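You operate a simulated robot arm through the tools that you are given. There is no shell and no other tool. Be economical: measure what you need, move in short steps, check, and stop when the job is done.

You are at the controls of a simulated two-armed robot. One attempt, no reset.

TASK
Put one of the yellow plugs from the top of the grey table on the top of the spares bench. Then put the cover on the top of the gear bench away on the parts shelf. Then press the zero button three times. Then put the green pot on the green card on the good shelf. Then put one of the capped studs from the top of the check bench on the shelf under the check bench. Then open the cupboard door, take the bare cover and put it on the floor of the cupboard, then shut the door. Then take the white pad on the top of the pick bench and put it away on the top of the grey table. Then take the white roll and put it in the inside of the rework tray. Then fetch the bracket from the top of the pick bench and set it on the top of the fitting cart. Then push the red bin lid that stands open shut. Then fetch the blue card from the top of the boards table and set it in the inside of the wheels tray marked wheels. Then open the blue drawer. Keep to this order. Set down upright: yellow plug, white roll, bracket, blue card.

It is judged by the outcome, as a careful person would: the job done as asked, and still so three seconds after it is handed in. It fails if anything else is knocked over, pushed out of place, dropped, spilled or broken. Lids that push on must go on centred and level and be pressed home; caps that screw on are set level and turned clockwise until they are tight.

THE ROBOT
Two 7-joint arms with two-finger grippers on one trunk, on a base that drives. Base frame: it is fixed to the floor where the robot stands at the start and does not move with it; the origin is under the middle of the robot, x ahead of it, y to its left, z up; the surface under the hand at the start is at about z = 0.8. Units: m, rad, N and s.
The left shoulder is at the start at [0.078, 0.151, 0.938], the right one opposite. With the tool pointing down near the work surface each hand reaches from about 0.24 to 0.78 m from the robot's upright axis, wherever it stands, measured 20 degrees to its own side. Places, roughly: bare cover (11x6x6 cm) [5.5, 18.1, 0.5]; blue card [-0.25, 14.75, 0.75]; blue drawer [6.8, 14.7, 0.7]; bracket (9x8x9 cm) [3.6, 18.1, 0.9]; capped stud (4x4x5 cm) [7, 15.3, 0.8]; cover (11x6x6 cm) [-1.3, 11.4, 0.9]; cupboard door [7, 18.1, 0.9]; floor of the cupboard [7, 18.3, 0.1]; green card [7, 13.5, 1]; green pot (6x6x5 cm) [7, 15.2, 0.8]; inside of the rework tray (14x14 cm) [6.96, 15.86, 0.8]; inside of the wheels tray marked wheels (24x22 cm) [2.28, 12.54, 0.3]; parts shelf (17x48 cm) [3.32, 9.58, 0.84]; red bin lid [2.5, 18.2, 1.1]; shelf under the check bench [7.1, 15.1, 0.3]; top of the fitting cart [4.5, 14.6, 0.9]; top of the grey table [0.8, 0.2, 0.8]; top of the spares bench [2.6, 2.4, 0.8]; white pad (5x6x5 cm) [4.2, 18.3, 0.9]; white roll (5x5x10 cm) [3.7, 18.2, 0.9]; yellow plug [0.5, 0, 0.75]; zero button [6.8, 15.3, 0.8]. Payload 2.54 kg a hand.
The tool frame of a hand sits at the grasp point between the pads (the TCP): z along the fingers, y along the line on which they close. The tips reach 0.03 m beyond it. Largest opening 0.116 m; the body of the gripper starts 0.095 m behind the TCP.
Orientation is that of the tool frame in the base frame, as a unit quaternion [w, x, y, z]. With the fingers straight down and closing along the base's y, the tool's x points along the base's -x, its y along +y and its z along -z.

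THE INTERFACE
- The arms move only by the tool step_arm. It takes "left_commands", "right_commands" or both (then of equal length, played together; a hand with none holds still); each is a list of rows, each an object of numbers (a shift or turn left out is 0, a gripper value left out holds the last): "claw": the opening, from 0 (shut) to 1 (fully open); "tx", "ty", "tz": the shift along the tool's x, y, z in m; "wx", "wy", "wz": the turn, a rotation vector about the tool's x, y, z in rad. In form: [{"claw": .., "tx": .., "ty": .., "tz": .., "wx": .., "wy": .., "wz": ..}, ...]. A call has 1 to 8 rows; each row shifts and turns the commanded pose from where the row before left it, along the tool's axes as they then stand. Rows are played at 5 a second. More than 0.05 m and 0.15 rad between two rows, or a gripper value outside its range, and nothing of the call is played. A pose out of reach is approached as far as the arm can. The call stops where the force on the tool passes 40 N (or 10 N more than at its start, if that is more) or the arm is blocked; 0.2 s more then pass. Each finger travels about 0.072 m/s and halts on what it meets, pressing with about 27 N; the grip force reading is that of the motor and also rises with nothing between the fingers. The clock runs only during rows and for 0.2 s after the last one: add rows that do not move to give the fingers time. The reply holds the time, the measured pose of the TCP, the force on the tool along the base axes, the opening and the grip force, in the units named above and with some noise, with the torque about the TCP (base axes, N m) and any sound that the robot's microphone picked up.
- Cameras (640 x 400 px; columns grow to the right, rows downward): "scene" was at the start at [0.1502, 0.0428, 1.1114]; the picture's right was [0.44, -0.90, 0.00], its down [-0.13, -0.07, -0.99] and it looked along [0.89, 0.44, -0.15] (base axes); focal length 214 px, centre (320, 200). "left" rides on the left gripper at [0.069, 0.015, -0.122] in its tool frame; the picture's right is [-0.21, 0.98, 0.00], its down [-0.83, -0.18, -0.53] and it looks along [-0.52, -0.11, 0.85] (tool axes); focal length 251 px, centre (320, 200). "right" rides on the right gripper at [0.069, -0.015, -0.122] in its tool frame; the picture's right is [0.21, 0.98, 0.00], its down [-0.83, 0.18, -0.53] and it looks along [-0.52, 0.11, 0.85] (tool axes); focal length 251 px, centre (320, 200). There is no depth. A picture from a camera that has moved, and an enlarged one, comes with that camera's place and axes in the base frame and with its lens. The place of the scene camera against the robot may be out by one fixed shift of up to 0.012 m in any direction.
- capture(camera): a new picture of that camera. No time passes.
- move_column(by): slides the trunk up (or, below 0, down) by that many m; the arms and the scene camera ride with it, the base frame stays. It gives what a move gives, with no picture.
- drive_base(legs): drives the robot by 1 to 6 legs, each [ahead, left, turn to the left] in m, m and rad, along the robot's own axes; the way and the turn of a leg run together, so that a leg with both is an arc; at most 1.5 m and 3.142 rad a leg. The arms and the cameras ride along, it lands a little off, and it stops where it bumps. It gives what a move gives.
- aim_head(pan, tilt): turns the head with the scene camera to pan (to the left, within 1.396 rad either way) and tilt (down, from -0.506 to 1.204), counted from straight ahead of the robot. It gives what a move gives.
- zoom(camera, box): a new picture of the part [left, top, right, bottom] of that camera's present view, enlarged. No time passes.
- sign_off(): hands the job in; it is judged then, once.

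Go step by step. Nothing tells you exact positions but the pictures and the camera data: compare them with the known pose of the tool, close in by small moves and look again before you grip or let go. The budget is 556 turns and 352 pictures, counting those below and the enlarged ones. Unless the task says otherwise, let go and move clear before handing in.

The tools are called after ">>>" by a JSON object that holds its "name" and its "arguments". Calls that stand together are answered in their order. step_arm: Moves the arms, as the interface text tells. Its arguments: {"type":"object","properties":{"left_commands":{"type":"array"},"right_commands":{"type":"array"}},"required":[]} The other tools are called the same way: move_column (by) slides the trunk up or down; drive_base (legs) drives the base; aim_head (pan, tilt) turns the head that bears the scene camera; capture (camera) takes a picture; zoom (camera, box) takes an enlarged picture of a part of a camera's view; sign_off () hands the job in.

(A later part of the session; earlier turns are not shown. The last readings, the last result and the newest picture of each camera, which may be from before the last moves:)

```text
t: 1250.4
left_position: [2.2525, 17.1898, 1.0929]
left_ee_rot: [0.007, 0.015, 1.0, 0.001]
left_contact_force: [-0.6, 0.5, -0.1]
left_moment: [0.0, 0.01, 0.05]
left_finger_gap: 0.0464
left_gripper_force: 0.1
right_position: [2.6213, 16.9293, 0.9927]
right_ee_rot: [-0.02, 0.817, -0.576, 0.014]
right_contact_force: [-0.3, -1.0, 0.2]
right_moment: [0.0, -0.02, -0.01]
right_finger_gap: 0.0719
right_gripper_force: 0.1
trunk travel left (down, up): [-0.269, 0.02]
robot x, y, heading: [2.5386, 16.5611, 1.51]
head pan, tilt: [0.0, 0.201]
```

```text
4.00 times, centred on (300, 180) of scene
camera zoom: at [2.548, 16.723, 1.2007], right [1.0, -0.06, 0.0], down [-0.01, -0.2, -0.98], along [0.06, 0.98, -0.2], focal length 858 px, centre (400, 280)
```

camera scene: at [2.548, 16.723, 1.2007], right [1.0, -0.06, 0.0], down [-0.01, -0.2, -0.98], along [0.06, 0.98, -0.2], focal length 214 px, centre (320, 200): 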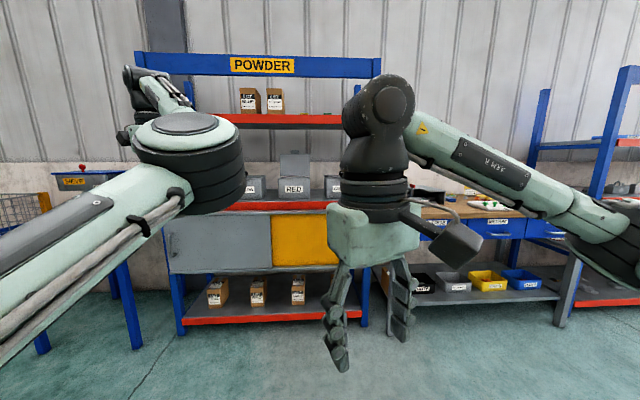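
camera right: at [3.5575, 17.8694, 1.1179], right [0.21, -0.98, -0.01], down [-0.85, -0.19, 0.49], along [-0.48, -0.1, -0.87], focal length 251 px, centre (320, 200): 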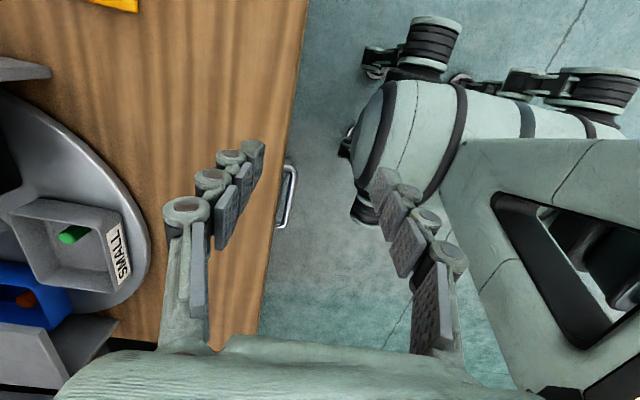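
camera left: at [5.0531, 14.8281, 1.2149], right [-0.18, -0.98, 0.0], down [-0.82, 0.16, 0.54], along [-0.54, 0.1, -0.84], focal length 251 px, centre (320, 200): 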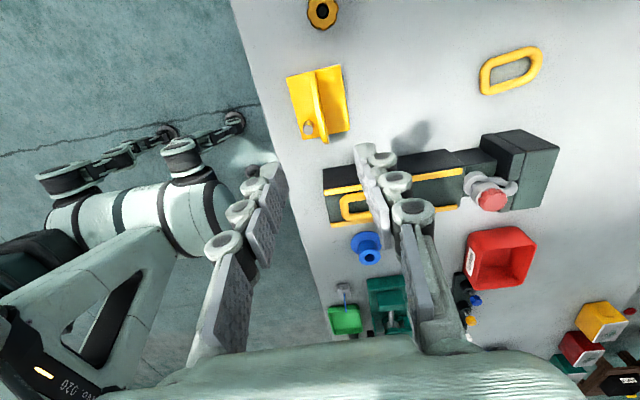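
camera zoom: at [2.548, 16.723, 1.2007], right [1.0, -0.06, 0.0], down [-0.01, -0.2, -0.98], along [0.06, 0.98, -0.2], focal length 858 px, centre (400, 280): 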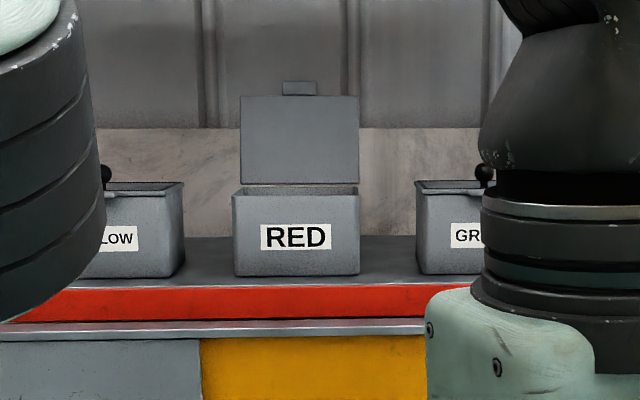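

The RED bin's lid stands open at the back (lid z≈1.07–1.21, y≈18.2). I'll hook it from behind with the right hand pitched forward. First I retract the left hand and orient the right hand.

>>> {"name": "step_arm", "arguments": {"right_commands": [{"claw": 0.0, "wz": 0.145}, {"wz": 0.145}, {"wz": 0.05}, {"tx": -0.04, "tz": -0.02}, {"tx": -0.04, "tz": -0.02}, {"wy": -0.14}, {"wy": -0.14}, {"wy": -0.14}], "left_commands": [{"ty": -0.045}, {"ty": -0.045}, {"ty": -0.045}, {"ty": -0.045}, {"ty": -0.045}, {"ty": -0.045}, {}, {}]}}

>>> {"name": "step_arm", "arguments": {"right_commands": [{"wy": -0.14}, {"wy": -0.14}, {"wy": -0.14}, {"wy": -0.14}, {"wy": -0.14}, {"wy": -0.05}, {}]}}

>>> {"name": "move_column", "arguments": {"by": 0.02}}

```text
t: 1252.2
left_position: [2.21, 16.9536, 1.0776]
left_ee_rot: [0.068, 0.004, 0.998, -0.007]
left_contact_force: [-0.1, -0.3, -0.6]
left_moment: [0.01, -0.01, -0.02]
left_finger_gap: 0.0462
left_gripper_force: 0.0
left hand out of reach, approached as far as the arm can: row 1, 2, 3, 6
right_position: [2.62, 17.0077, 1.0343]
right_ee_rot: [-0.17, 0.694, -0.686, -0.138]
right_contact_force: [-0.2, -0.6, -0.4]
right_moment: [0.02, -0.01, -0.01]
right_finger_gap: 0.0
right_gripper_force: 27.0
trunk travel left (down, up): [-0.269, 0.02]
robot x, y, heading: [2.5386, 16.5597, 1.509]
head pan, tilt: [0.0, 0.201]
```

```text
t: 1253.8
left_position: [2.2105, 16.9542, 1.0784]
left_ee_rot: [0.064, 0.005, 0.998, -0.006]
left_contact_force: [0.0, 1.1, -0.1]
left_moment: [-0.01, -0.01, 0.01]
left_finger_gap: 0.0462
left_gripper_force: 0.1
right_position: [2.6092, 17.0192, 1.0402]
right_ee_rot: [-0.407, 0.597, -0.575, -0.383]
right_contact_force: [-0.1, 0.0, -0.1]
right_moment: [0.01, -0.01, 0.02]
right_finger_gap: 0.0003
right_gripper_force: 27.6
right hand out of reach, approached as far as the arm can: row 5, 6
trunk travel left (down, up): [-0.269, 0.02]
robot x, y, heading: [2.5402, 16.5631, 1.511]
head pan, tilt: [0.0, 0.201]
```

```text
t: 1254.5
left_position: [2.2112, 16.9564, 1.0972]
left_ee_rot: [0.062, 0.006, 0.998, -0.006]
left_contact_force: [-0.1, 0.5, -0.1]
left_moment: [-0.01, 0.01, 0.0]
left_finger_gap: 0.0464
left_gripper_force: 0.0
right_position: [2.6103, 17.0192, 1.0591]
right_ee_rot: [-0.409, 0.596, -0.577, -0.381]
right_contact_force: [0.0, 0.6, -0.1]
right_moment: [0.03, -0.04, -0.02]
right_finger_gap: 0.0
right_gripper_force: 27.2
trunk travel left (down, up): [-0.289, 0.0]
robot x, y, heading: [2.5415, 16.5607, 1.511]
head pan, tilt: [0.0, 0.201]
```

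>>> {"name": "step_arm", "arguments": {"right_commands": [{"tx": -0.015, "tz": 0.037}, {"tx": -0.015, "tz": 0.037}, {"tx": -0.015, "tz": 0.037}, {"tx": -0.037, "tz": -0.015}, {"tx": -0.037, "tz": -0.015}, {"tx": -0.037, "tz": -0.015}, {"tx": -0.037, "tz": -0.015}, {"tx": -0.037, "tz": -0.015}]}}

>>> {"name": "drive_base", "arguments": {"legs": [[0.7, -0.05, 0.06]]}}

>>> {"name": "capture", "arguments": {"camera": "scene"}}

>>> {"name": "capture", "arguments": {"camera": "right"}}

```text
t: 1256.3
left_position: [2.2112, 16.9558, 1.1001]
left_ee_rot: [0.059, 0.006, 0.998, -0.006]
left_contact_force: [-0.7, -0.2, 0.3]
left_moment: [0.02, -0.02, -0.01]
left_finger_gap: 0.0467
left_gripper_force: 0.1
right_position: [2.6034, 17.1395, 1.2619]
right_ee_rot: [-0.409, 0.597, -0.576, -0.381]
right_contact_force: [0.6, 0.2, 0.2]
right_moment: [-0.04, 0.01, -0.02]
right_finger_gap: 0.0001
right_gripper_force: 26.9
trunk travel left (down, up): [-0.289, 0.0]
robot x, y, heading: [2.5395, 16.5623, 1.508]
head pan, tilt: [0.0, 0.201]
```

```text
t: 1260.1
left_position: [2.2651, 17.6212, 1.113]
left_ee_rot: [0.011, -0.019, 1.0, -0.002]
left_contact_force: [-0.6, 0.5, 0.1]
left_moment: [-0.02, 0.03, 0.04]
left_finger_gap: 0.0465
left_gripper_force: 0.1
right_position: [2.6294, 17.8294, 1.26]
right_ee_rot: [-0.396, 0.615, -0.556, -0.395]
right_contact_force: [-0.6, -0.1, -0.6]
right_moment: [-0.02, -0.03, 0.0]
right_finger_gap: 0.0
right_gripper_force: 26.5
trunk travel left (down, up): [-0.289, 0.0]
robot x, y, heading: [2.6075, 17.2486, 1.583]
head pan, tilt: [0.0, 0.201]
```

```text
71 pictures are left
camera scene: at [2.5638, 17.3928, 1.2501], right [0.87, 0.49, 0.0], down [-0.06, 0.11, -0.99], along [-0.49, 0.87, 0.12], focal length 214 px, centre (320, 200)
```

scene: 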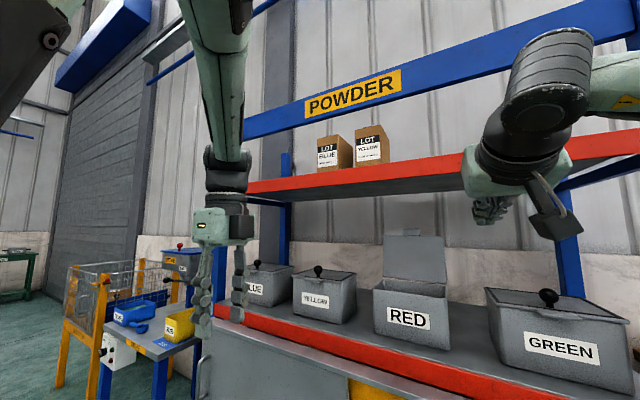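

```text
70 pictures are left
camera right: at [2.6568, 17.6927, 1.2425], right [-0.96, -0.15, -0.24], down [-0.21, -0.2, 0.96], along [-0.19, 0.97, 0.16], focal length 251 px, centre (320, 200)
```

right: 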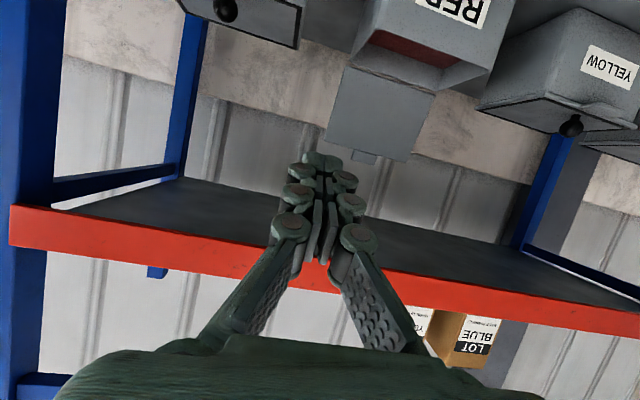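

The left arm is pressing against the head camera; I move it outwards first.

>>> {"name": "step_arm", "arguments": {"left_commands": [{"tx": 0.04}, {"tx": 0.04}, {"tx": 0.04}, {"ty": 0.04}, {"ty": 0.04}, {"tz": 0.04}, {}]}}

>>> {"name": "aim_head", "arguments": {"pan": -0.1, "tilt": 0.15}}

>>> {"name": "capture", "arguments": {"camera": "scene"}}

```text
t: 1261.7
left_position: [2.1385, 17.6955, 1.0723]
left_ee_rot: [0.01, -0.019, 1.0, -0.001]
left_contact_force: [0.8, -0.5, 0.4]
left_moment: [-0.01, 0.02, 0.03]
left_finger_gap: 0.0465
left_gripper_force: 0.0
right_position: [2.6311, 17.8287, 1.2605]
right_ee_rot: [-0.394, 0.616, -0.555, -0.396]
right_contact_force: [-0.4, 0.6, 0.3]
right_moment: [-0.02, 0.02, -0.01]
right_finger_gap: 0.0001
right_gripper_force: 27.5
trunk travel left (down, up): [-0.289, 0.0]
robot x, y, heading: [2.6098, 17.249, 1.577]
head pan, tilt: [0.0, 0.201]
```

```text
t: 1262.4
left_position: [2.138, 17.6959, 1.0722]
left_ee_rot: [0.011, -0.019, 1.0, -0.001]
left_contact_force: [-0.3, 0.1, 0.0]
left_moment: [0.02, -0.03, 0.02]
left_finger_gap: 0.0465
left_gripper_force: 0.1
right_position: [2.6313, 17.8296, 1.26]
right_ee_rot: [-0.397, 0.614, -0.556, -0.395]
right_contact_force: [0.1, -0.3, 0.2]
right_moment: [0.01, 0.01, 0.01]
right_finger_gap: 0.0
right_gripper_force: 26.9
trunk travel left (down, up): [-0.289, 0.0]
robot x, y, heading: [2.607, 17.2457, 1.577]
head pan, tilt: [-0.099, 0.15]
```

```text
69 pictures are left
camera scene: at [2.6144, 17.4096, 1.2254], right [1.0, -0.09, 0.0], down [-0.01, -0.15, -0.99], along [0.09, 0.98, -0.15], focal length 214 px, centre (320, 200)
```

scene: 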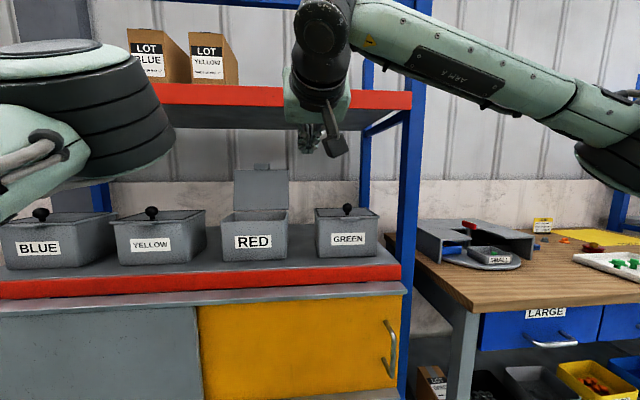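

I'll approach the lid's right edge with the fingers pointing north-west instead, under the upper shelf. I yaw the right wrist, lower it a little and move closer.

>>> {"name": "step_arm", "arguments": {"right_commands": [{"wx": -0.116, "wz": -0.047}, {"wx": -0.116, "wz": -0.047}, {"wx": -0.116, "wz": -0.047}, {"wx": -0.116, "wz": -0.047}, {"tx": 0.037, "tz": 0.015}, {"tx": 0.037, "tz": 0.015}, {"tx": 0.018, "tz": 0.007}, {}]}}

>>> {"name": "capture", "arguments": {"camera": "scene"}}

```text
t: 1264.2
left_position: [2.1373, 17.6954, 1.0733]
left_ee_rot: [0.01, -0.02, 1.0, -0.002]
left_contact_force: [1.1, -0.4, 0.1]
left_moment: [0.02, 0.0, 0.04]
left_finger_gap: 0.0465
left_gripper_force: 0.1
right_position: [2.6362, 17.8293, 1.1611]
right_ee_rot: [-0.278, 0.739, -0.39, -0.473]
right_contact_force: [0.3, -0.5, -0.2]
right_moment: [0.0, 0.0, 0.0]
right_finger_gap: 0.0
right_gripper_force: 27.3
trunk travel left (down, up): [-0.289, 0.0]
robot x, y, heading: [2.6091, 17.2496, 1.584]
head pan, tilt: [-0.099, 0.15]
```

```text
68 pictures are left
camera scene: at [2.6144, 17.4095, 1.2255], right [1.0, -0.09, 0.0], down [-0.01, -0.15, -0.99], along [0.09, 0.98, -0.15], focal length 214 px, centre (320, 200)
```

scene: 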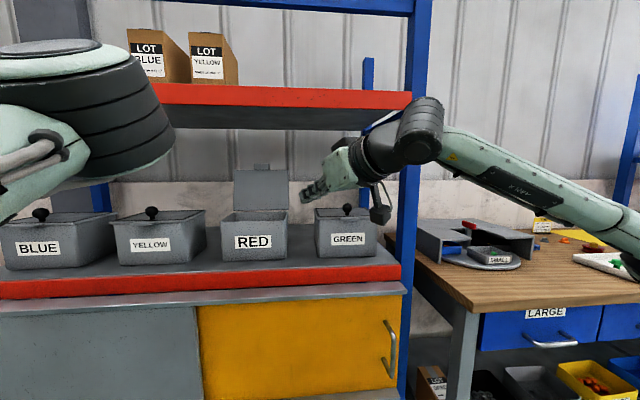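

>>> {"name": "step_arm", "arguments": {"right_commands": [{"wx": -0.119, "wy": -0.0055, "wz": -0.0515}, {"wx": -0.119, "wy": -0.0055, "wz": -0.0515}, {"wx": -0.119, "wy": -0.0055, "wz": -0.0515}, {"wx": -0.119, "wy": -0.0055, "wz": -0.0515}, {}]}}

>>> {"name": "drive_base", "arguments": {"legs": [[0.27, 0, 0]]}}

>>> {"name": "capture", "arguments": {"camera": "scene"}}

>>> {"name": "capture", "arguments": {"camera": "right"}}

```text
t: 1265.4
left_position: [2.1383, 17.6955, 1.0723]
left_ee_rot: [0.011, -0.019, 1.0, -0.001]
left_contact_force: [-0.3, 0.1, -1.2]
left_moment: [0.0, 0.0, -0.03]
left_finger_gap: 0.0464
left_gripper_force: 0.1
right_position: [2.6361, 17.831, 1.1613]
right_ee_rot: [-0.182, 0.8, -0.241, -0.519]
right_contact_force: [-0.1, 0.3, 0.9]
right_moment: [0.01, -0.02, 0.0]
right_finger_gap: 0.0001
right_gripper_force: 27.0
right hand out of reach, approached as far as the arm can: row 4
trunk travel left (down, up): [-0.289, 0.0]
robot x, y, heading: [2.6056, 17.2501, 1.575]
head pan, tilt: [-0.099, 0.15]
```

```text
t: 1267.3
left_position: [2.1387, 17.9672, 1.0713]
left_ee_rot: [0.011, -0.018, 1.0, -0.001]
left_contact_force: [-0.1, -0.4, 0.0]
left_moment: [-0.02, 0.02, 0.0]
left_finger_gap: 0.0463
left_gripper_force: 0.0
right_position: [2.6362, 18.0996, 1.161]
right_ee_rot: [-0.182, 0.8, -0.242, -0.518]
right_contact_force: [0.1, 0.4, 0.4]
right_moment: [0.0, 0.04, 0.01]
right_finger_gap: 0.0
right_gripper_force: 26.9
trunk travel left (down, up): [-0.289, 0.0]
robot x, y, heading: [2.607, 17.5165, 1.573]
head pan, tilt: [-0.099, 0.15]
```

```text
67 pictures are left
camera scene: at [2.6135, 17.6799, 1.2253], right [1.0, -0.1, 0.0], down [-0.01, -0.15, -0.99], along [0.09, 0.98, -0.15], focal length 214 px, centre (320, 200)
```

scene: 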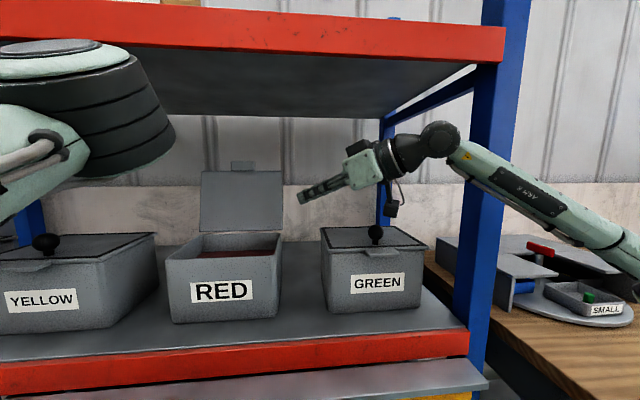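

```text
66 pictures are left
camera right: at [2.7593, 18.0327, 1.146], right [-0.49, -0.84, -0.24], down [0.01, -0.27, 0.96], along [-0.87, 0.47, 0.14], focal length 251 px, centre (320, 200)
```

right: 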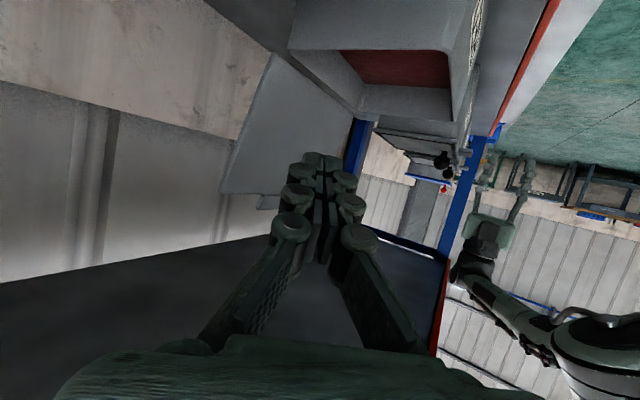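

The lid leans back about 12°, with its right edge at x≈2.567, y≈18.25. I raise the hand 2 cm (to clear the green bin's knob) and move north past the lid's edge.

>>> {"name": "step_arm", "arguments": {"right_commands": [{"tx": -0.0202, "ty": -0.001, "tz": -0.0087}, {"tx": -0.008, "ty": -0.0327, "tz": 0.0217}, {"tx": -0.008, "ty": -0.0327, "tz": 0.0217}, {"tx": -0.008, "ty": -0.0327, "tz": 0.0217}, {"tx": -0.008, "ty": -0.0327, "tz": 0.0217}, {"tx": -0.008, "ty": -0.0327, "tz": 0.0217}, {}]}}

>>> {"name": "capture", "arguments": {"camera": "right"}}

>>> {"name": "zoom", "arguments": {"camera": "scene", "box": [160, 110, 480, 320]}}

```text
t: 1268.9
left_position: [2.1379, 17.9675, 1.0727]
left_ee_rot: [0.011, -0.017, 1.0, -0.002]
left_contact_force: [0.7, 0.7, 0.2]
left_moment: [-0.03, -0.04, 0.0]
left_finger_gap: 0.0463
left_gripper_force: 0.0
right_position: [2.6346, 18.1185, 1.1831]
right_ee_rot: [-0.182, 0.8, -0.242, -0.518]
right_contact_force: [0.2, 0.0, 0.2]
right_moment: [-0.02, -0.01, -0.01]
right_finger_gap: 0.0001
right_gripper_force: 27.2
right hand out of reach, approached as far as the arm can: row 2, 3, 4, 5, 6
trunk travel left (down, up): [-0.289, 0.0]
robot x, y, heading: [2.606, 17.516, 1.573]
head pan, tilt: [-0.099, 0.15]
```

```text
65 pictures are left
camera right: at [2.7583, 18.052, 1.169], right [-0.49, -0.84, -0.24], down [0.01, -0.27, 0.96], along [-0.87, 0.47, 0.14], focal length 251 px, centre (320, 200)
```

right: 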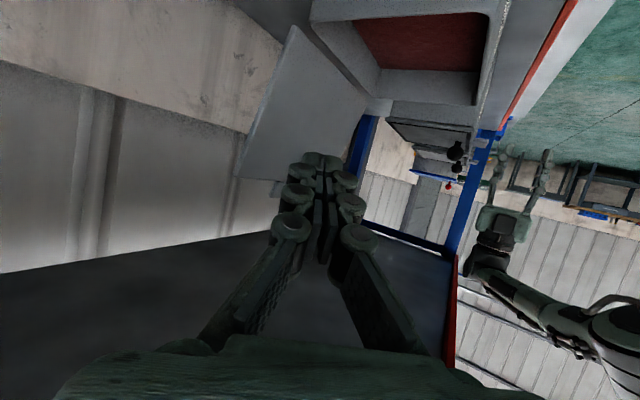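

```text
1.90 times, centred on (320, 215) of scene
camera zoom: at [2.6135, 17.6794, 1.2255], right [1.0, -0.1, 0.0], down [-0.01, -0.15, -0.99], along [0.09, 0.98, -0.15], focal length 408 px, centre (320, 171)
```

zoom: 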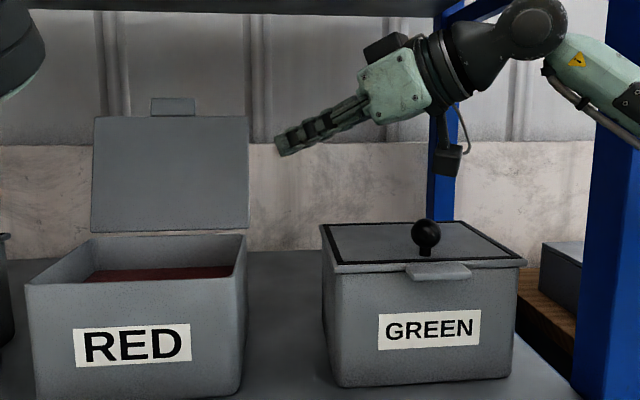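

The arm is at its limit, but opening the claw lets the rear finger reach behind the lid. I open it, drive 10 cm ahead, then shift left so the lid's edge goes between the fingers.

>>> {"name": "step_arm", "arguments": {"right_commands": [{"claw": 1.0}, {}, {}, {}]}}

>>> {"name": "drive_base", "arguments": {"legs": [[0.11, 0, 0]]}}

>>> {"name": "capture", "arguments": {"camera": "right"}}

>>> {"name": "capture", "arguments": {"camera": "scene"}}

```text
t: 1269.9
left_position: [2.1385, 17.9679, 1.0734]
left_ee_rot: [0.01, -0.018, 1.0, -0.002]
left_contact_force: [0.5, -0.7, -0.9]
left_moment: [-0.01, 0.0, 0.02]
left_finger_gap: 0.0463
left_gripper_force: 0.0
right_position: [2.6349, 18.12, 1.1846]
right_ee_rot: [-0.183, 0.8, -0.242, -0.518]
right_contact_force: [1.0, 0.5, 0.6]
right_moment: [-0.02, 0.0, 0.01]
right_finger_gap: 0.1161
right_gripper_force: 0.1
trunk travel left (down, up): [-0.289, 0.0]
robot x, y, heading: [2.607, 17.5151, 1.571]
head pan, tilt: [-0.099, 0.15]
```

```text
t: 1271.3
left_position: [2.1466, 18.0649, 1.0826]
left_ee_rot: [0.008, -0.008, 1.0, 0.007]
left_contact_force: [-2.4, -1.2, -1.2]
left_moment: [-0.02, 0.01, 0.06]
left_finger_gap: 0.0517
left_gripper_force: 0.1
right_position: [2.6175, 18.1375, 1.1884]
right_ee_rot: [-0.21, 0.817, -0.162, -0.512]
right_contact_force: [0.3, 0.3, -0.2]
right_moment: [-0.01, 0.0, -0.01]
right_finger_gap: 0.1158
right_gripper_force: 0.1
trunk travel left (down, up): [-0.289, 0.0]
robot x, y, heading: [2.6052, 17.6205, 1.558]
head pan, tilt: [-0.099, 0.15]
stopped in leg 1: the robot was blocked; the commanded pose is now the measured one
```

```text
63 pictures are left
camera right: at [2.7476, 18.0851, 1.1756], right [-0.38, -0.85, -0.37], down [-0.03, -0.39, 0.92], along [-0.92, 0.36, 0.12], focal length 251 px, centre (320, 200)
```

right: 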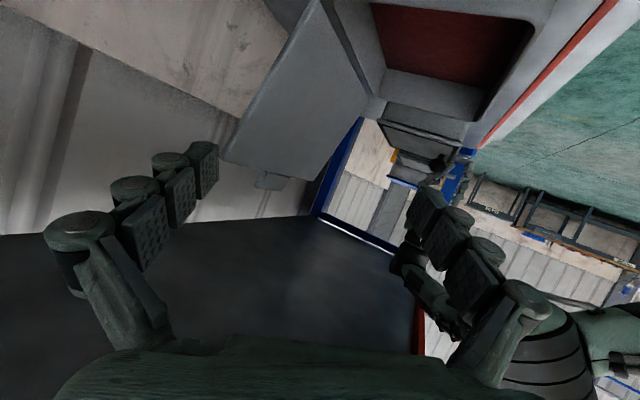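

```text
62 pictures are left
camera scene: at [2.6179, 17.7663, 1.2289], right [0.99, -0.11, 0.0], down [-0.02, -0.13, -0.99], along [0.11, 0.98, -0.13], focal length 214 px, centre (320, 200)
```

scene: 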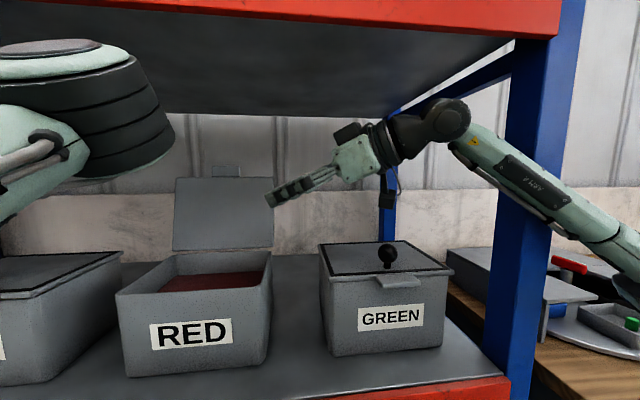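

I bumped the post with the forearm and brushed the yellow bin with the left hand. I back off, retract the left hand and check the bins.

>>> {"name": "drive_base", "arguments": {"legs": [[-0.25, 0, 0.015]]}}

>>> {"name": "step_arm", "arguments": {"left_commands": [{"tz": -0.04}, {"tx": 0.04}, {"tx": 0.04}, {"ty": -0.045}, {"ty": -0.045}, {"ty": -0.045}, {"ty": -0.045}, {}]}}

>>> {"name": "capture", "arguments": {"camera": "scene"}}

```text
t: 1273.1
left_position: [2.1401, 17.8297, 1.073]
left_ee_rot: [0.008, -0.013, 1.0, 0.0]
left_contact_force: [-0.7, 0.1, 0.2]
left_moment: [0.03, 0.02, -0.02]
left_finger_gap: 0.0461
left_gripper_force: 0.0
right_position: [2.607, 17.9116, 1.1768]
right_ee_rot: [-0.198, 0.82, -0.166, -0.51]
right_contact_force: [-0.4, -0.1, 0.4]
right_moment: [-0.02, -0.05, -0.02]
right_finger_gap: 0.1161
right_gripper_force: 0.0
trunk travel left (down, up): [-0.289, 0.0]
robot x, y, heading: [2.5991, 17.3722, 1.564]
head pan, tilt: [-0.099, 0.15]
```

```text
t: 1274.9
left_position: [2.0612, 17.6454, 1.1114]
left_ee_rot: [0.009, -0.013, 1.0, -0.002]
left_contact_force: [0.0, 0.3, 0.2]
left_moment: [-0.01, -0.01, -0.01]
left_finger_gap: 0.0462
left_gripper_force: 0.0
right_position: [2.6074, 17.9123, 1.1752]
right_ee_rot: [-0.198, 0.82, -0.167, -0.51]
right_contact_force: [0.3, -0.3, 0.3]
right_moment: [0.0, 0.02, -0.01]
right_finger_gap: 0.1163
right_gripper_force: 0.2
trunk travel left (down, up): [-0.289, 0.0]
robot x, y, heading: [2.6074, 17.3716, 1.564]
head pan, tilt: [-0.099, 0.15]
```

```text
61 pictures are left
camera scene: at [2.6131, 17.5381, 1.2253], right [0.99, -0.1, 0.0], down [-0.02, -0.15, -0.99], along [0.1, 0.98, -0.15], focal length 214 px, centre (320, 200)
```

scene: 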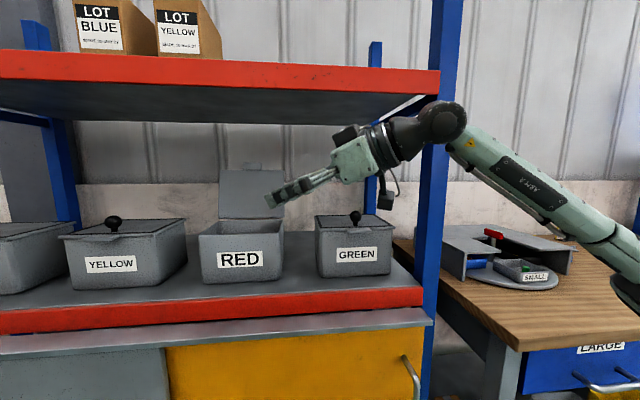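

The bins look unmoved. I shift the robot 30 cm left and extend the right hand to the right, so the forearm stays clear of the post.

>>> {"name": "drive_base", "arguments": {"legs": [[0, 0.3, 0]]}}

>>> {"name": "step_arm", "arguments": {"right_commands": [{"tx": 0.019, "ty": -0.0214, "tz": -0.0347}, {"tx": 0.019, "ty": -0.0214, "tz": -0.0347}, {"tx": 0.019, "ty": -0.0214, "tz": -0.0347}, {"tx": 0.019, "ty": -0.0214, "tz": -0.0347}, {"tx": 0.019, "ty": -0.0214, "tz": -0.0347}, {"tx": 0.019, "ty": -0.0214, "tz": -0.0347}, {"tx": 0.019, "ty": -0.0214, "tz": -0.0347}, {}]}}

>>> {"name": "drive_base", "arguments": {"legs": [[0.13, 0, 0]]}}

>>> {"name": "capture", "arguments": {"camera": "scene"}}

```text
t: 1278.4
left_position: [1.765, 17.6471, 1.1129]
left_ee_rot: [0.008, -0.013, 1.0, -0.002]
left_contact_force: [0.3, 0.2, -0.2]
left_moment: [0.0, -0.03, 0.01]
left_finger_gap: 0.0466
left_gripper_force: 0.0
right_position: [2.3093, 17.9117, 1.1765]
right_ee_rot: [-0.198, 0.82, -0.167, -0.51]
right_contact_force: [-1.1, 0.1, -0.1]
right_moment: [0.02, 0.04, -0.05]
right_finger_gap: 0.1159
right_gripper_force: 0.1
trunk travel left (down, up): [-0.289, 0.0]
robot x, y, heading: [2.3032, 17.3778, 1.562]
head pan, tilt: [-0.099, 0.15]
```

```text
t: 1280.2
left_position: [1.7643, 17.6479, 1.1122]
left_ee_rot: [0.009, -0.013, 1.0, -0.001]
left_contact_force: [-0.1, 0.3, -0.1]
left_moment: [-0.04, 0.01, 0.03]
left_finger_gap: 0.0465
left_gripper_force: 0.0
right_position: [2.3098, 17.9125, 1.1752]
right_ee_rot: [-0.197, 0.821, -0.166, -0.51]
right_contact_force: [0.5, -0.3, 0.1]
right_moment: [0.0, -0.02, 0.0]
right_finger_gap: 0.1158
right_gripper_force: 0.0
right hand out of reach, approached as far as the arm can: row 1, 2, 3, 4, 5, 6, 7
trunk travel left (down, up): [-0.289, 0.0]
robot x, y, heading: [2.3085, 17.3765, 1.568]
head pan, tilt: [-0.099, 0.15]
```

```text
t: 1281.5
left_position: [1.7657, 17.7798, 1.1122]
left_ee_rot: [0.008, -0.014, 1.0, -0.002]
left_contact_force: [0.6, -0.4, 0.9]
left_moment: [-0.01, 0.03, 0.03]
left_finger_gap: 0.0463
left_gripper_force: 0.1
right_position: [2.3108, 18.0456, 1.1753]
right_ee_rot: [-0.197, 0.82, -0.166, -0.51]
right_contact_force: [-0.2, 0.6, -0.3]
right_moment: [0.02, 0.0, 0.05]
right_finger_gap: 0.116
right_gripper_force: 0.2
trunk travel left (down, up): [-0.289, 0.0]
robot x, y, heading: [2.3059, 17.5084, 1.567]
head pan, tilt: [-0.099, 0.15]
```

```text
60 pictures are left
camera scene: at [2.3159, 17.6719, 1.2253], right [0.99, -0.1, 0.0], down [-0.02, -0.15, -0.99], along [0.1, 0.98, -0.15], focal length 214 px, centre (320, 200)
```

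scene: 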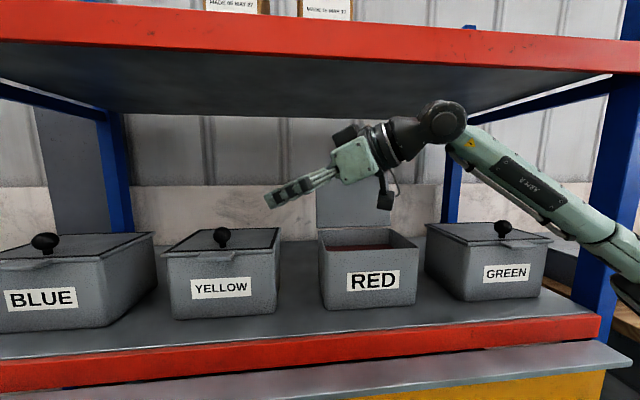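

The right arm can't do it from here. I'll use the left hand instead: tilted to point east with the fingers closing along y, so they can straddle the lid's left edge. First I back off and tilt it.

>>> {"name": "drive_base", "arguments": {"legs": [[-0.3, 0, 0]]}}

>>> {"name": "step_arm", "arguments": {"left_commands": [{"claw": 0.7, "wy": -0.146}, {"wy": -0.146}, {"wy": -0.146}, {"wy": -0.146}, {"wy": -0.146}, {"wy": -0.146}, {"wy": -0.146}, {"wy": -0.1}], "right_commands": [{"claw": 0.0, "tz": -0.03}, {"tz": -0.03}, {"tz": -0.03}, {"tz": -0.03}, {}, {}, {}, {}]}}

>>> {"name": "step_arm", "arguments": {"left_commands": [{"ty": 0.045}, {"ty": 0.045}, {"ty": 0.045}, {"ty": 0.045}, {"ty": 0.045}, {"ty": 0.045}, {}]}}

>>> {"name": "capture", "arguments": {"camera": "scene"}}

```text
t: 1283.5
left_position: [1.7638, 17.4774, 1.1133]
left_ee_rot: [0.008, -0.014, 1.0, -0.002]
left_contact_force: [0.7, -0.1, 0.2]
left_moment: [0.07, 0.0, 0.01]
left_finger_gap: 0.0464
left_gripper_force: 0.0
right_position: [2.3088, 17.7435, 1.176]
right_ee_rot: [-0.197, 0.821, -0.165, -0.51]
right_contact_force: [-0.4, -0.3, 0.2]
right_moment: [0.02, 0.0, 0.0]
right_finger_gap: 0.1158
right_gripper_force: 0.1
trunk travel left (down, up): [-0.289, 0.0]
robot x, y, heading: [2.3089, 17.207, 1.571]
head pan, tilt: [-0.099, 0.15]
```

```text
t: 1285.3
left_position: [1.7943, 17.498, 1.0181]
left_ee_rot: [0.541, -0.013, 0.841, 0.006]
left_contact_force: [-0.3, 0.0, -0.9]
left_moment: [-0.03, -0.07, 0.03]
left_finger_gap: 0.0813
left_gripper_force: 0.1
left hand out of reach, approached as far as the arm can: row 6, 7, 8
right_position: [2.337, 17.7239, 1.1912]
right_ee_rot: [-0.196, 0.821, -0.166, -0.51]
right_contact_force: [-0.4, 0.3, -0.5]
right_moment: [-0.03, -0.01, 0.02]
right_finger_gap: 0.0
right_gripper_force: 26.8
right hand out of reach, approached as far as the arm can: row 2, 3, 4
trunk travel left (down, up): [-0.289, 0.0]
robot x, y, heading: [2.3038, 17.2064, 1.57]
head pan, tilt: [-0.099, 0.15]
```

```text
t: 1286.9
left_position: [1.8534, 17.7227, 0.9965]
left_ee_rot: [0.538, -0.014, 0.843, 0.009]
left_contact_force: [-0.4, 0.0, 0.7]
left_moment: [0.02, 0.0, 0.03]
left_finger_gap: 0.0813
left_gripper_force: 0.2
left hand out of reach, approached as far as the arm can: row 3, 4, 5, 6
right_position: [2.339, 17.7235, 1.1915]
right_ee_rot: [-0.196, 0.82, -0.166, -0.512]
right_contact_force: [-0.1, 0.1, 0.6]
right_moment: [0.0, 0.0, -0.03]
right_finger_gap: 0.0
right_gripper_force: 26.8
trunk travel left (down, up): [-0.289, 0.0]
robot x, y, heading: [2.3031, 17.2084, 1.564]
head pan, tilt: [-0.099, 0.15]
```

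```text
59 pictures are left
camera scene: at [2.3146, 17.3701, 1.2255], right [0.99, -0.1, 0.0], down [-0.02, -0.15, -0.99], along [0.1, 0.98, -0.15], focal length 214 px, centre (320, 200)
```

scene: 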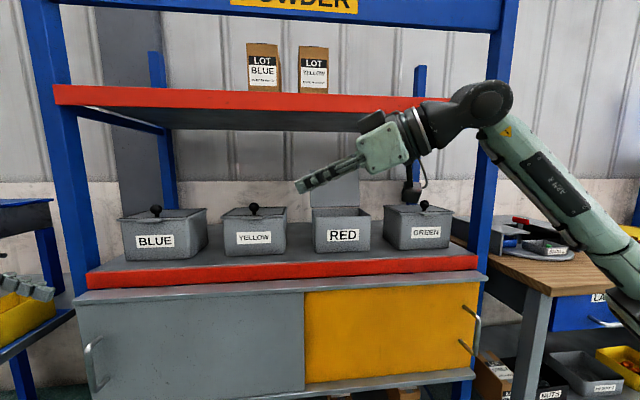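

The left hand points east now. I test whether it can rise and extend from here.

>>> {"name": "step_arm", "arguments": {"left_commands": [{"tx": -0.0168, "tz": 0.0363}, {"tx": -0.0168, "tz": 0.0363}, {"tx": -0.0168, "tz": 0.0363}, {"tx": -0.0363, "tz": -0.0168}, {"tx": -0.0363, "tz": -0.0168}, {"tx": -0.0363, "tz": -0.0168}, {"tx": -0.0363, "tz": -0.0168}, {}]}}

```text
t: 1288.7
left_position: [1.9728, 17.7257, 1.1553]
left_ee_rot: [0.54, -0.014, 0.841, 0.006]
left_contact_force: [-0.9, 0.0, -1.0]
left_moment: [-0.01, 0.0, 0.01]
left_finger_gap: 0.0811
left_gripper_force: 0.1
right_position: [2.3379, 17.7239, 1.1892]
right_ee_rot: [-0.197, 0.82, -0.167, -0.511]
right_contact_force: [-0.1, 0.5, -0.9]
right_moment: [-0.02, 0.0, 0.01]
right_finger_gap: 0.0003
right_gripper_force: 26.7
trunk travel left (down, up): [-0.289, 0.0]
robot x, y, heading: [2.3057, 17.2063, 1.568]
head pan, tilt: [-0.099, 0.15]
```

That works. I pull the right hand back out of the way and extend the left hand forward.

>>> {"name": "step_arm", "arguments": {"right_commands": [{"tx": 0.003, "ty": 0.039, "tz": -0.0223}, {"tx": 0.003, "ty": 0.039, "tz": -0.0223}, {"wx": 0.119, "wz": 0.0515}, {"wx": 0.119, "wz": 0.0515}, {"wx": 0.119, "wz": 0.0515}, {"wx": 0.119, "wz": 0.0515}, {"wx": 0.119, "wz": 0.0515}, {"wx": 0.119, "wz": 0.0515}], "left_commands": [{"ty": 0.04}, {"ty": 0.04}, {"ty": 0.04}, {}, {}, {}, {}, {}]}}

>>> {"name": "step_arm", "arguments": {"right_commands": [{"wy": 0.14}, {"wy": 0.14}, {"wy": 0.14}, {"wy": 0.14}, {"wy": 0.14}, {"wy": 0.14}, {"wy": 0.14}, {}]}}

>>> {"name": "capture", "arguments": {"camera": "scene"}}

```text
t: 1290.5
left_position: [1.9982, 17.8209, 1.1334]
left_ee_rot: [0.538, -0.017, 0.843, 0.013]
left_contact_force: [-0.7, -0.2, -0.6]
left_moment: [0.0, 0.0, 0.03]
left_finger_gap: 0.0812
left_gripper_force: 0.1
left hand out of reach, approached as far as the arm can: row 1, 2, 3
right_position: [2.3393, 17.6335, 1.1946]
right_ee_rot: [-0.391, 0.666, -0.455, -0.444]
right_contact_force: [-0.1, 0.1, -0.2]
right_moment: [-0.03, 0.01, -0.01]
right_finger_gap: 0.0
right_gripper_force: 27.3
trunk travel left (down, up): [-0.289, 0.0]
robot x, y, heading: [2.3037, 17.2096, 1.568]
head pan, tilt: [-0.099, 0.15]
```

```text
t: 1292.3
left_position: [1.9992, 17.8196, 1.1326]
left_ee_rot: [0.537, -0.017, 0.843, 0.013]
left_contact_force: [0.2, -0.4, -0.1]
left_moment: [0.01, 0.04, -0.03]
left_finger_gap: 0.0811
left_gripper_force: 0.1
right_position: [2.339, 17.6331, 1.1943]
right_ee_rot: [-0.131, 0.797, -0.585, -0.079]
right_contact_force: [-0.1, -1.0, 0.5]
right_moment: [0.04, -0.03, 0.04]
right_finger_gap: 0.0
right_gripper_force: 26.7
trunk travel left (down, up): [-0.289, 0.0]
robot x, y, heading: [2.3029, 17.2093, 1.565]
head pan, tilt: [-0.099, 0.15]
```

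```text
58 pictures are left
camera scene: at [2.3148, 17.3702, 1.2255], right [0.99, -0.1, 0.0], down [-0.02, -0.15, -0.99], along [0.1, 0.98, -0.15], focal length 214 px, centre (320, 200)
```

scene: 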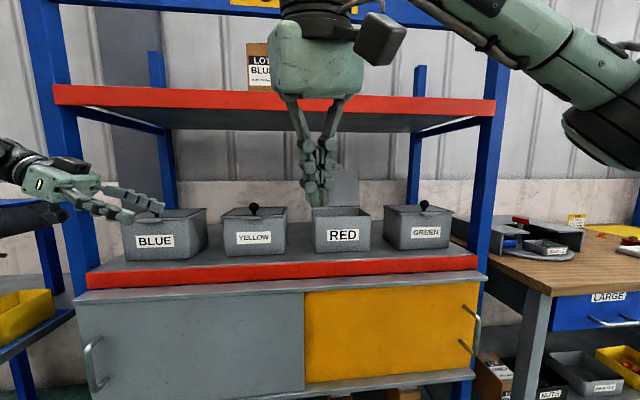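

The left hand's forward reach is about 0.61 m. I pull the right hand back, raise the left slightly, and drive in with the left hand passing left of the yellow bin's knob.

>>> {"name": "step_arm", "arguments": {"right_commands": [{"tx": 0.045}, {"tx": 0.045}, {"tx": 0.045}, {"tx": 0.03}], "left_commands": [{"tx": -0.018, "tz": -0.008}, {}, {}, {}]}}

>>> {"name": "drive_base", "arguments": {"legs": [[0, -0.21, 0], [0.28, 0, 0]]}}

>>> {"name": "capture", "arguments": {"camera": "scene"}}

```text
t: 1293.3
left_position: [2.0084, 17.8137, 1.1452]
left_ee_rot: [0.538, -0.015, 0.843, 0.011]
left_contact_force: [-0.9, -0.4, -0.4]
left_moment: [-0.02, -0.01, -0.03]
left_finger_gap: 0.0813
left_gripper_force: 0.1
left hand out of reach, approached as far as the arm can: row 1
right_position: [2.3914, 17.483, 1.1473]
right_ee_rot: [-0.131, 0.796, -0.586, -0.078]
right_contact_force: [-0.3, 0.5, 0.9]
right_moment: [0.0, -0.01, 0.02]
right_finger_gap: 0.0
right_gripper_force: 27.1
trunk travel left (down, up): [-0.289, 0.0]
robot x, y, heading: [2.3054, 17.2091, 1.569]
head pan, tilt: [-0.099, 0.15]
```

```text
t: 1297.5
left_position: [2.222, 18.0881, 1.1445]
left_ee_rot: [0.538, -0.015, 0.843, 0.01]
left_contact_force: [-0.5, 0.3, -0.2]
left_moment: [-0.03, -0.05, 0.0]
left_finger_gap: 0.0815
left_gripper_force: 0.0
right_position: [2.6038, 17.7551, 1.1471]
right_ee_rot: [-0.131, 0.796, -0.586, -0.079]
right_contact_force: [-0.4, -0.9, -0.6]
right_moment: [0.02, -0.02, -0.02]
right_finger_gap: 0.0
right_gripper_force: 26.2
trunk travel left (down, up): [-0.289, 0.0]
robot x, y, heading: [2.5186, 17.4823, 1.569]
head pan, tilt: [-0.099, 0.15]
```

```text
57 pictures are left
camera scene: at [2.5279, 17.6434, 1.2261], right [0.99, -0.11, 0.0], down [-0.02, -0.14, -0.99], along [0.11, 0.98, -0.14], focal length 214 px, centre (320, 200)
```

scene: 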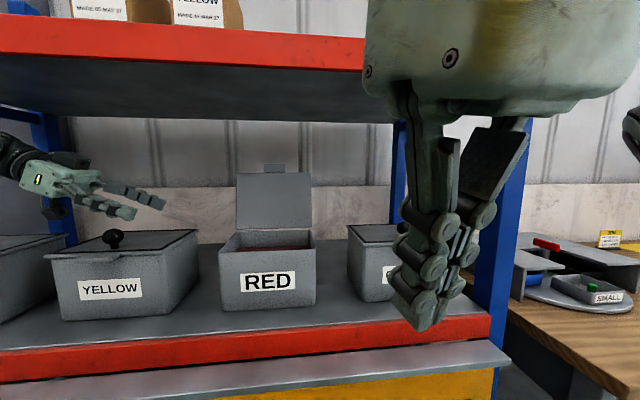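

>>> {"name": "step_arm", "arguments": {"right_commands": [{"tx": 0.045}, {"tx": 0.03}]}}

>>> {"name": "drive_base", "arguments": {"legs": [[0.125, 0, 0]]}}

>>> {"name": "capture", "arguments": {"camera": "left"}}

>>> {"name": "zoom", "arguments": {"camera": "scene", "box": [0, 80, 360, 320]}}

```text
t: 1297.8
left_position: [2.2216, 18.0867, 1.1457]
left_ee_rot: [0.539, -0.015, 0.842, 0.01]
left_contact_force: [0.2, -0.1, -0.2]
left_moment: [0.04, 0.0, 0.01]
left_finger_gap: 0.0811
left_gripper_force: 0.0
right_position: [2.6107, 17.7407, 1.1422]
right_ee_rot: [-0.122, 0.792, -0.593, -0.076]
right_contact_force: [-9.2, 28.8, -11.6]
right_moment: [-1.74, -0.6, -0.16]
right_finger_gap: 0.0
right_gripper_force: 26.6
trunk travel left (down, up): [-0.289, 0.0]
robot x, y, heading: [2.5193, 17.4795, 1.568]
head pan, tilt: [-0.099, 0.15]
stopped in row 1 (right hand): the force on the tool passed its limit at 84 N (the readings are from after the stop); the commanded pose is now the measured one
```

```text
t: 1299.1
left_position: [2.2226, 18.2119, 1.1453]
left_ee_rot: [0.538, -0.016, 0.842, 0.011]
left_contact_force: [-0.1, -0.4, 0.2]
left_moment: [-0.02, -0.04, -0.02]
left_finger_gap: 0.0811
left_gripper_force: 0.1
right_position: [2.611, 17.8649, 1.1422]
right_ee_rot: [-0.122, 0.794, -0.591, -0.076]
right_contact_force: [2.2, 38.7, -7.0]
right_moment: [-3.24, 0.51, 1.71]
right_finger_gap: 0.0
right_gripper_force: 27.4
trunk travel left (down, up): [-0.289, 0.0]
robot x, y, heading: [2.5183, 17.6047, 1.568]
head pan, tilt: [-0.099, 0.15]
```

```text
56 pictures are left
camera left: at [2.0815, 18.221, 1.1328], right [0.05, 0.98, 0.2], down [-0.13, -0.19, 0.97], along [0.99, -0.08, 0.12], focal length 251 px, centre (320, 200)
```

left: 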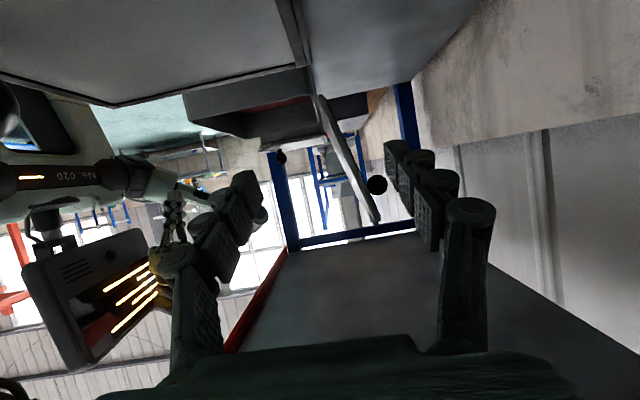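

```text
1.67 times, centred on (180, 200) of scene
camera zoom: at [2.535, 17.7663, 1.229], right [0.98, -0.18, 0.0], down [-0.02, -0.11, -0.99], along [0.18, 0.98, -0.11], focal length 358 px, centre (553, 200)
```

zoom: 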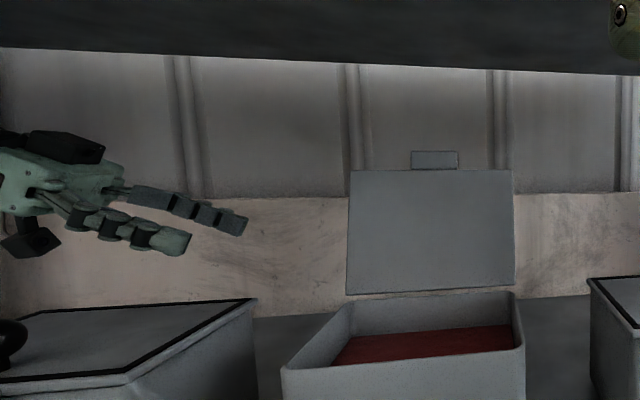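

The lid's edge lies between the two fingers. I move right by 12 cm so the fingers straddle it.

>>> {"name": "drive_base", "arguments": {"legs": [[0, -0.12, 0]]}}

>>> {"name": "capture", "arguments": {"camera": "left"}}

```text
t: 1300.9
left_position: [2.3448, 18.2109, 1.1443]
left_ee_rot: [0.538, -0.015, 0.843, 0.01]
left_contact_force: [0.5, -1.1, -0.7]
left_moment: [-0.02, 0.02, 0.0]
left_finger_gap: 0.0813
left_gripper_force: 0.2
right_position: [2.7345, 17.8635, 1.1418]
right_ee_rot: [-0.122, 0.794, -0.591, -0.077]
right_contact_force: [8.9, 41.5, -4.4]
right_moment: [-3.83, 1.13, 2.64]
right_finger_gap: 0.0003
right_gripper_force: 26.7
trunk travel left (down, up): [-0.289, 0.0]
robot x, y, heading: [2.6388, 17.6014, 1.562]
head pan, tilt: [-0.099, 0.15]
```

```text
54 pictures are left
camera left: at [2.2052, 18.2208, 1.1336], right [0.06, 0.98, 0.2], down [-0.13, -0.19, 0.97], along [0.99, -0.08, 0.12], focal length 251 px, centre (320, 200)
```

left: 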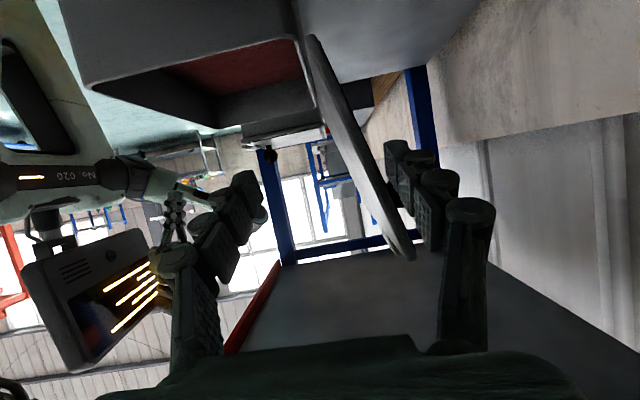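

The rear finger is behind the lid. I pull it forward by driving back.

>>> {"name": "drive_base", "arguments": {"legs": [[-0.11, 0, 0]]}}

>>> {"name": "capture", "arguments": {"camera": "scene"}}

```text
t: 1302.1
left_position: [2.3447, 18.1008, 1.1457]
left_ee_rot: [0.539, -0.013, 0.842, 0.01]
left_contact_force: [-0.8, -0.6, 0.5]
left_moment: [0.04, 0.03, 0.06]
left_finger_gap: 0.0811
left_gripper_force: 0.1
right_position: [2.7333, 17.7539, 1.1432]
right_ee_rot: [-0.123, 0.793, -0.592, -0.075]
right_contact_force: [4.0, 37.4, -6.0]
right_moment: [-3.26, 0.69, 1.94]
right_finger_gap: 0.0
right_gripper_force: 27.1
trunk travel left (down, up): [-0.289, 0.0]
robot x, y, heading: [2.638, 17.4956, 1.563]
head pan, tilt: [-0.099, 0.15]
```

```text
53 pictures are left
camera scene: at [2.6562, 17.6544, 1.2291], right [0.98, -0.18, 0.0], down [-0.02, -0.11, -0.99], along [0.18, 0.98, -0.11], focal length 214 px, centre (320, 200)
```

scene: 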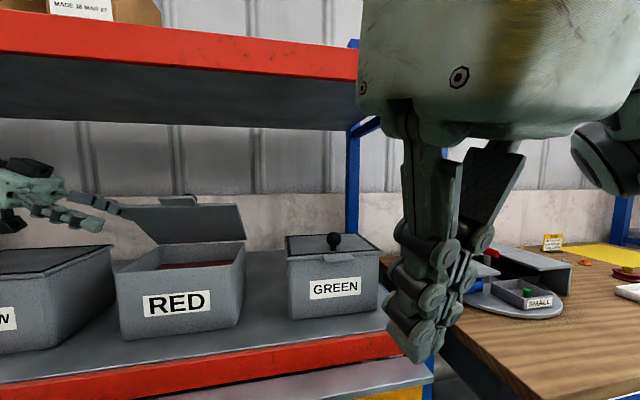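

The lid is tilted well forward, resting on the fingers. I slide out to the left to let it close.

>>> {"name": "drive_base", "arguments": {"legs": [[0, 0.1, 0]]}}

>>> {"name": "capture", "arguments": {"camera": "scene"}}

```text
t: 1303.8
left_position: [2.2464, 18.1041, 1.1458]
left_ee_rot: [0.54, -0.012, 0.842, 0.009]
left_contact_force: [-0.4, 0.3, 0.0]
left_moment: [-0.02, -0.02, 0.01]
left_finger_gap: 0.0813
left_gripper_force: 0.0
right_position: [2.6335, 17.754, 1.1434]
right_ee_rot: [-0.123, 0.792, -0.592, -0.076]
right_contact_force: [7.2, 38.4, -5.5]
right_moment: [-3.58, 1.02, 2.3]
right_finger_gap: 0.0001
right_gripper_force: 27.4
trunk travel left (down, up): [-0.289, 0.0]
robot x, y, heading: [2.5354, 17.4948, 1.56]
head pan, tilt: [-0.099, 0.15]
```

```text
52 pictures are left
camera scene: at [2.5559, 17.6562, 1.2289], right [0.98, -0.18, 0.0], down [-0.02, -0.11, -0.99], along [0.18, 0.98, -0.11], focal length 214 px, centre (320, 200)
```

scene: 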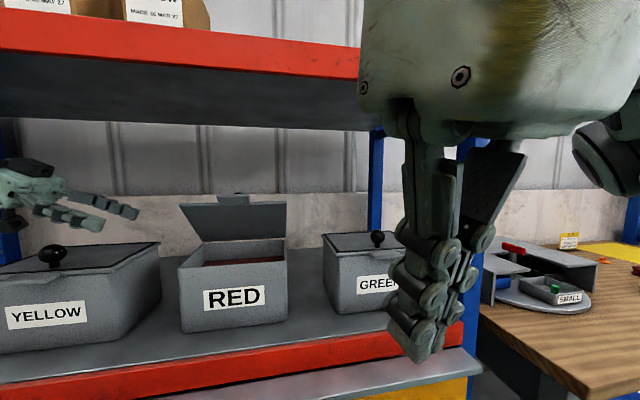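

The hinge is stiff; the lid stays half-way. I close the claw, raise the left hand above the lid, move right and press it down.

>>> {"name": "step_arm", "arguments": {"left_commands": [{"claw": 0.0, "tx": -0.0363, "tz": -0.0168}, {"tx": -0.0181, "tz": -0.0084}, {}, {}]}}

>>> {"name": "drive_base", "arguments": {"legs": [[0.02, -0.2, 0]]}}

>>> {"name": "zoom", "arguments": {"camera": "scene", "box": [0, 120, 320, 340]}}

```text
t: 1304.8
left_position: [2.2624, 18.0905, 1.1862]
left_ee_rot: [0.537, -0.016, 0.843, 0.014]
left_contact_force: [-0.1, 0.5, -0.7]
left_moment: [-0.01, -0.03, 0.0]
left_finger_gap: 0.0
left_gripper_force: 27.2
left hand out of reach, approached as far as the arm can: row 1, 2
right_position: [2.6345, 17.7553, 1.1425]
right_ee_rot: [-0.123, 0.792, -0.594, -0.074]
right_contact_force: [2.3, 34.9, -7.1]
right_moment: [-2.86, 0.41, 1.44]
right_finger_gap: 0.0
right_gripper_force: 27.1
trunk travel left (down, up): [-0.289, 0.0]
robot x, y, heading: [2.538, 17.4946, 1.562]
head pan, tilt: [-0.099, 0.15]
```

```text
t: 1307.3
left_position: [2.4629, 18.1087, 1.1868]
left_ee_rot: [0.538, -0.015, 0.843, 0.014]
left_contact_force: [-0.1, 0.1, 0.7]
left_moment: [0.01, 0.04, 0.01]
left_finger_gap: 0.0
left_gripper_force: 27.5
right_position: [2.834, 17.7731, 1.1426]
right_ee_rot: [-0.122, 0.791, -0.594, -0.074]
right_contact_force: [10.7, 38.9, -2.8]
right_moment: [-3.79, 1.26, 2.72]
right_finger_gap: 0.0
right_gripper_force: 26.8
trunk travel left (down, up): [-0.289, 0.0]
robot x, y, heading: [2.7363, 17.5154, 1.563]
head pan, tilt: [-0.099, 0.15]
```

```text
1.82 times, centred on (160, 230) of scene
camera zoom: at [2.7557, 17.6742, 1.2288], right [0.98, -0.18, 0.0], down [-0.02, -0.11, -0.99], along [0.18, 0.98, -0.11], focal length 390 px, centre (611, 146)
```

zoom: 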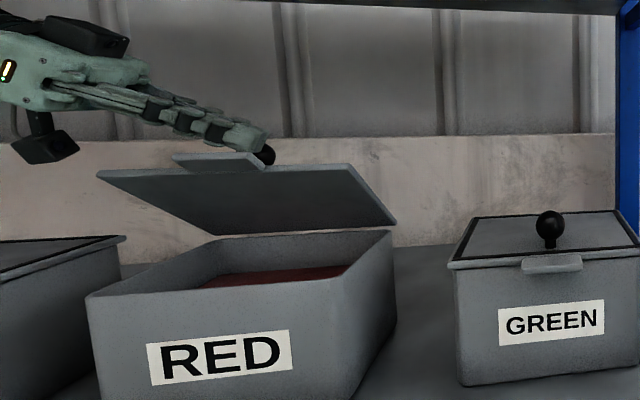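

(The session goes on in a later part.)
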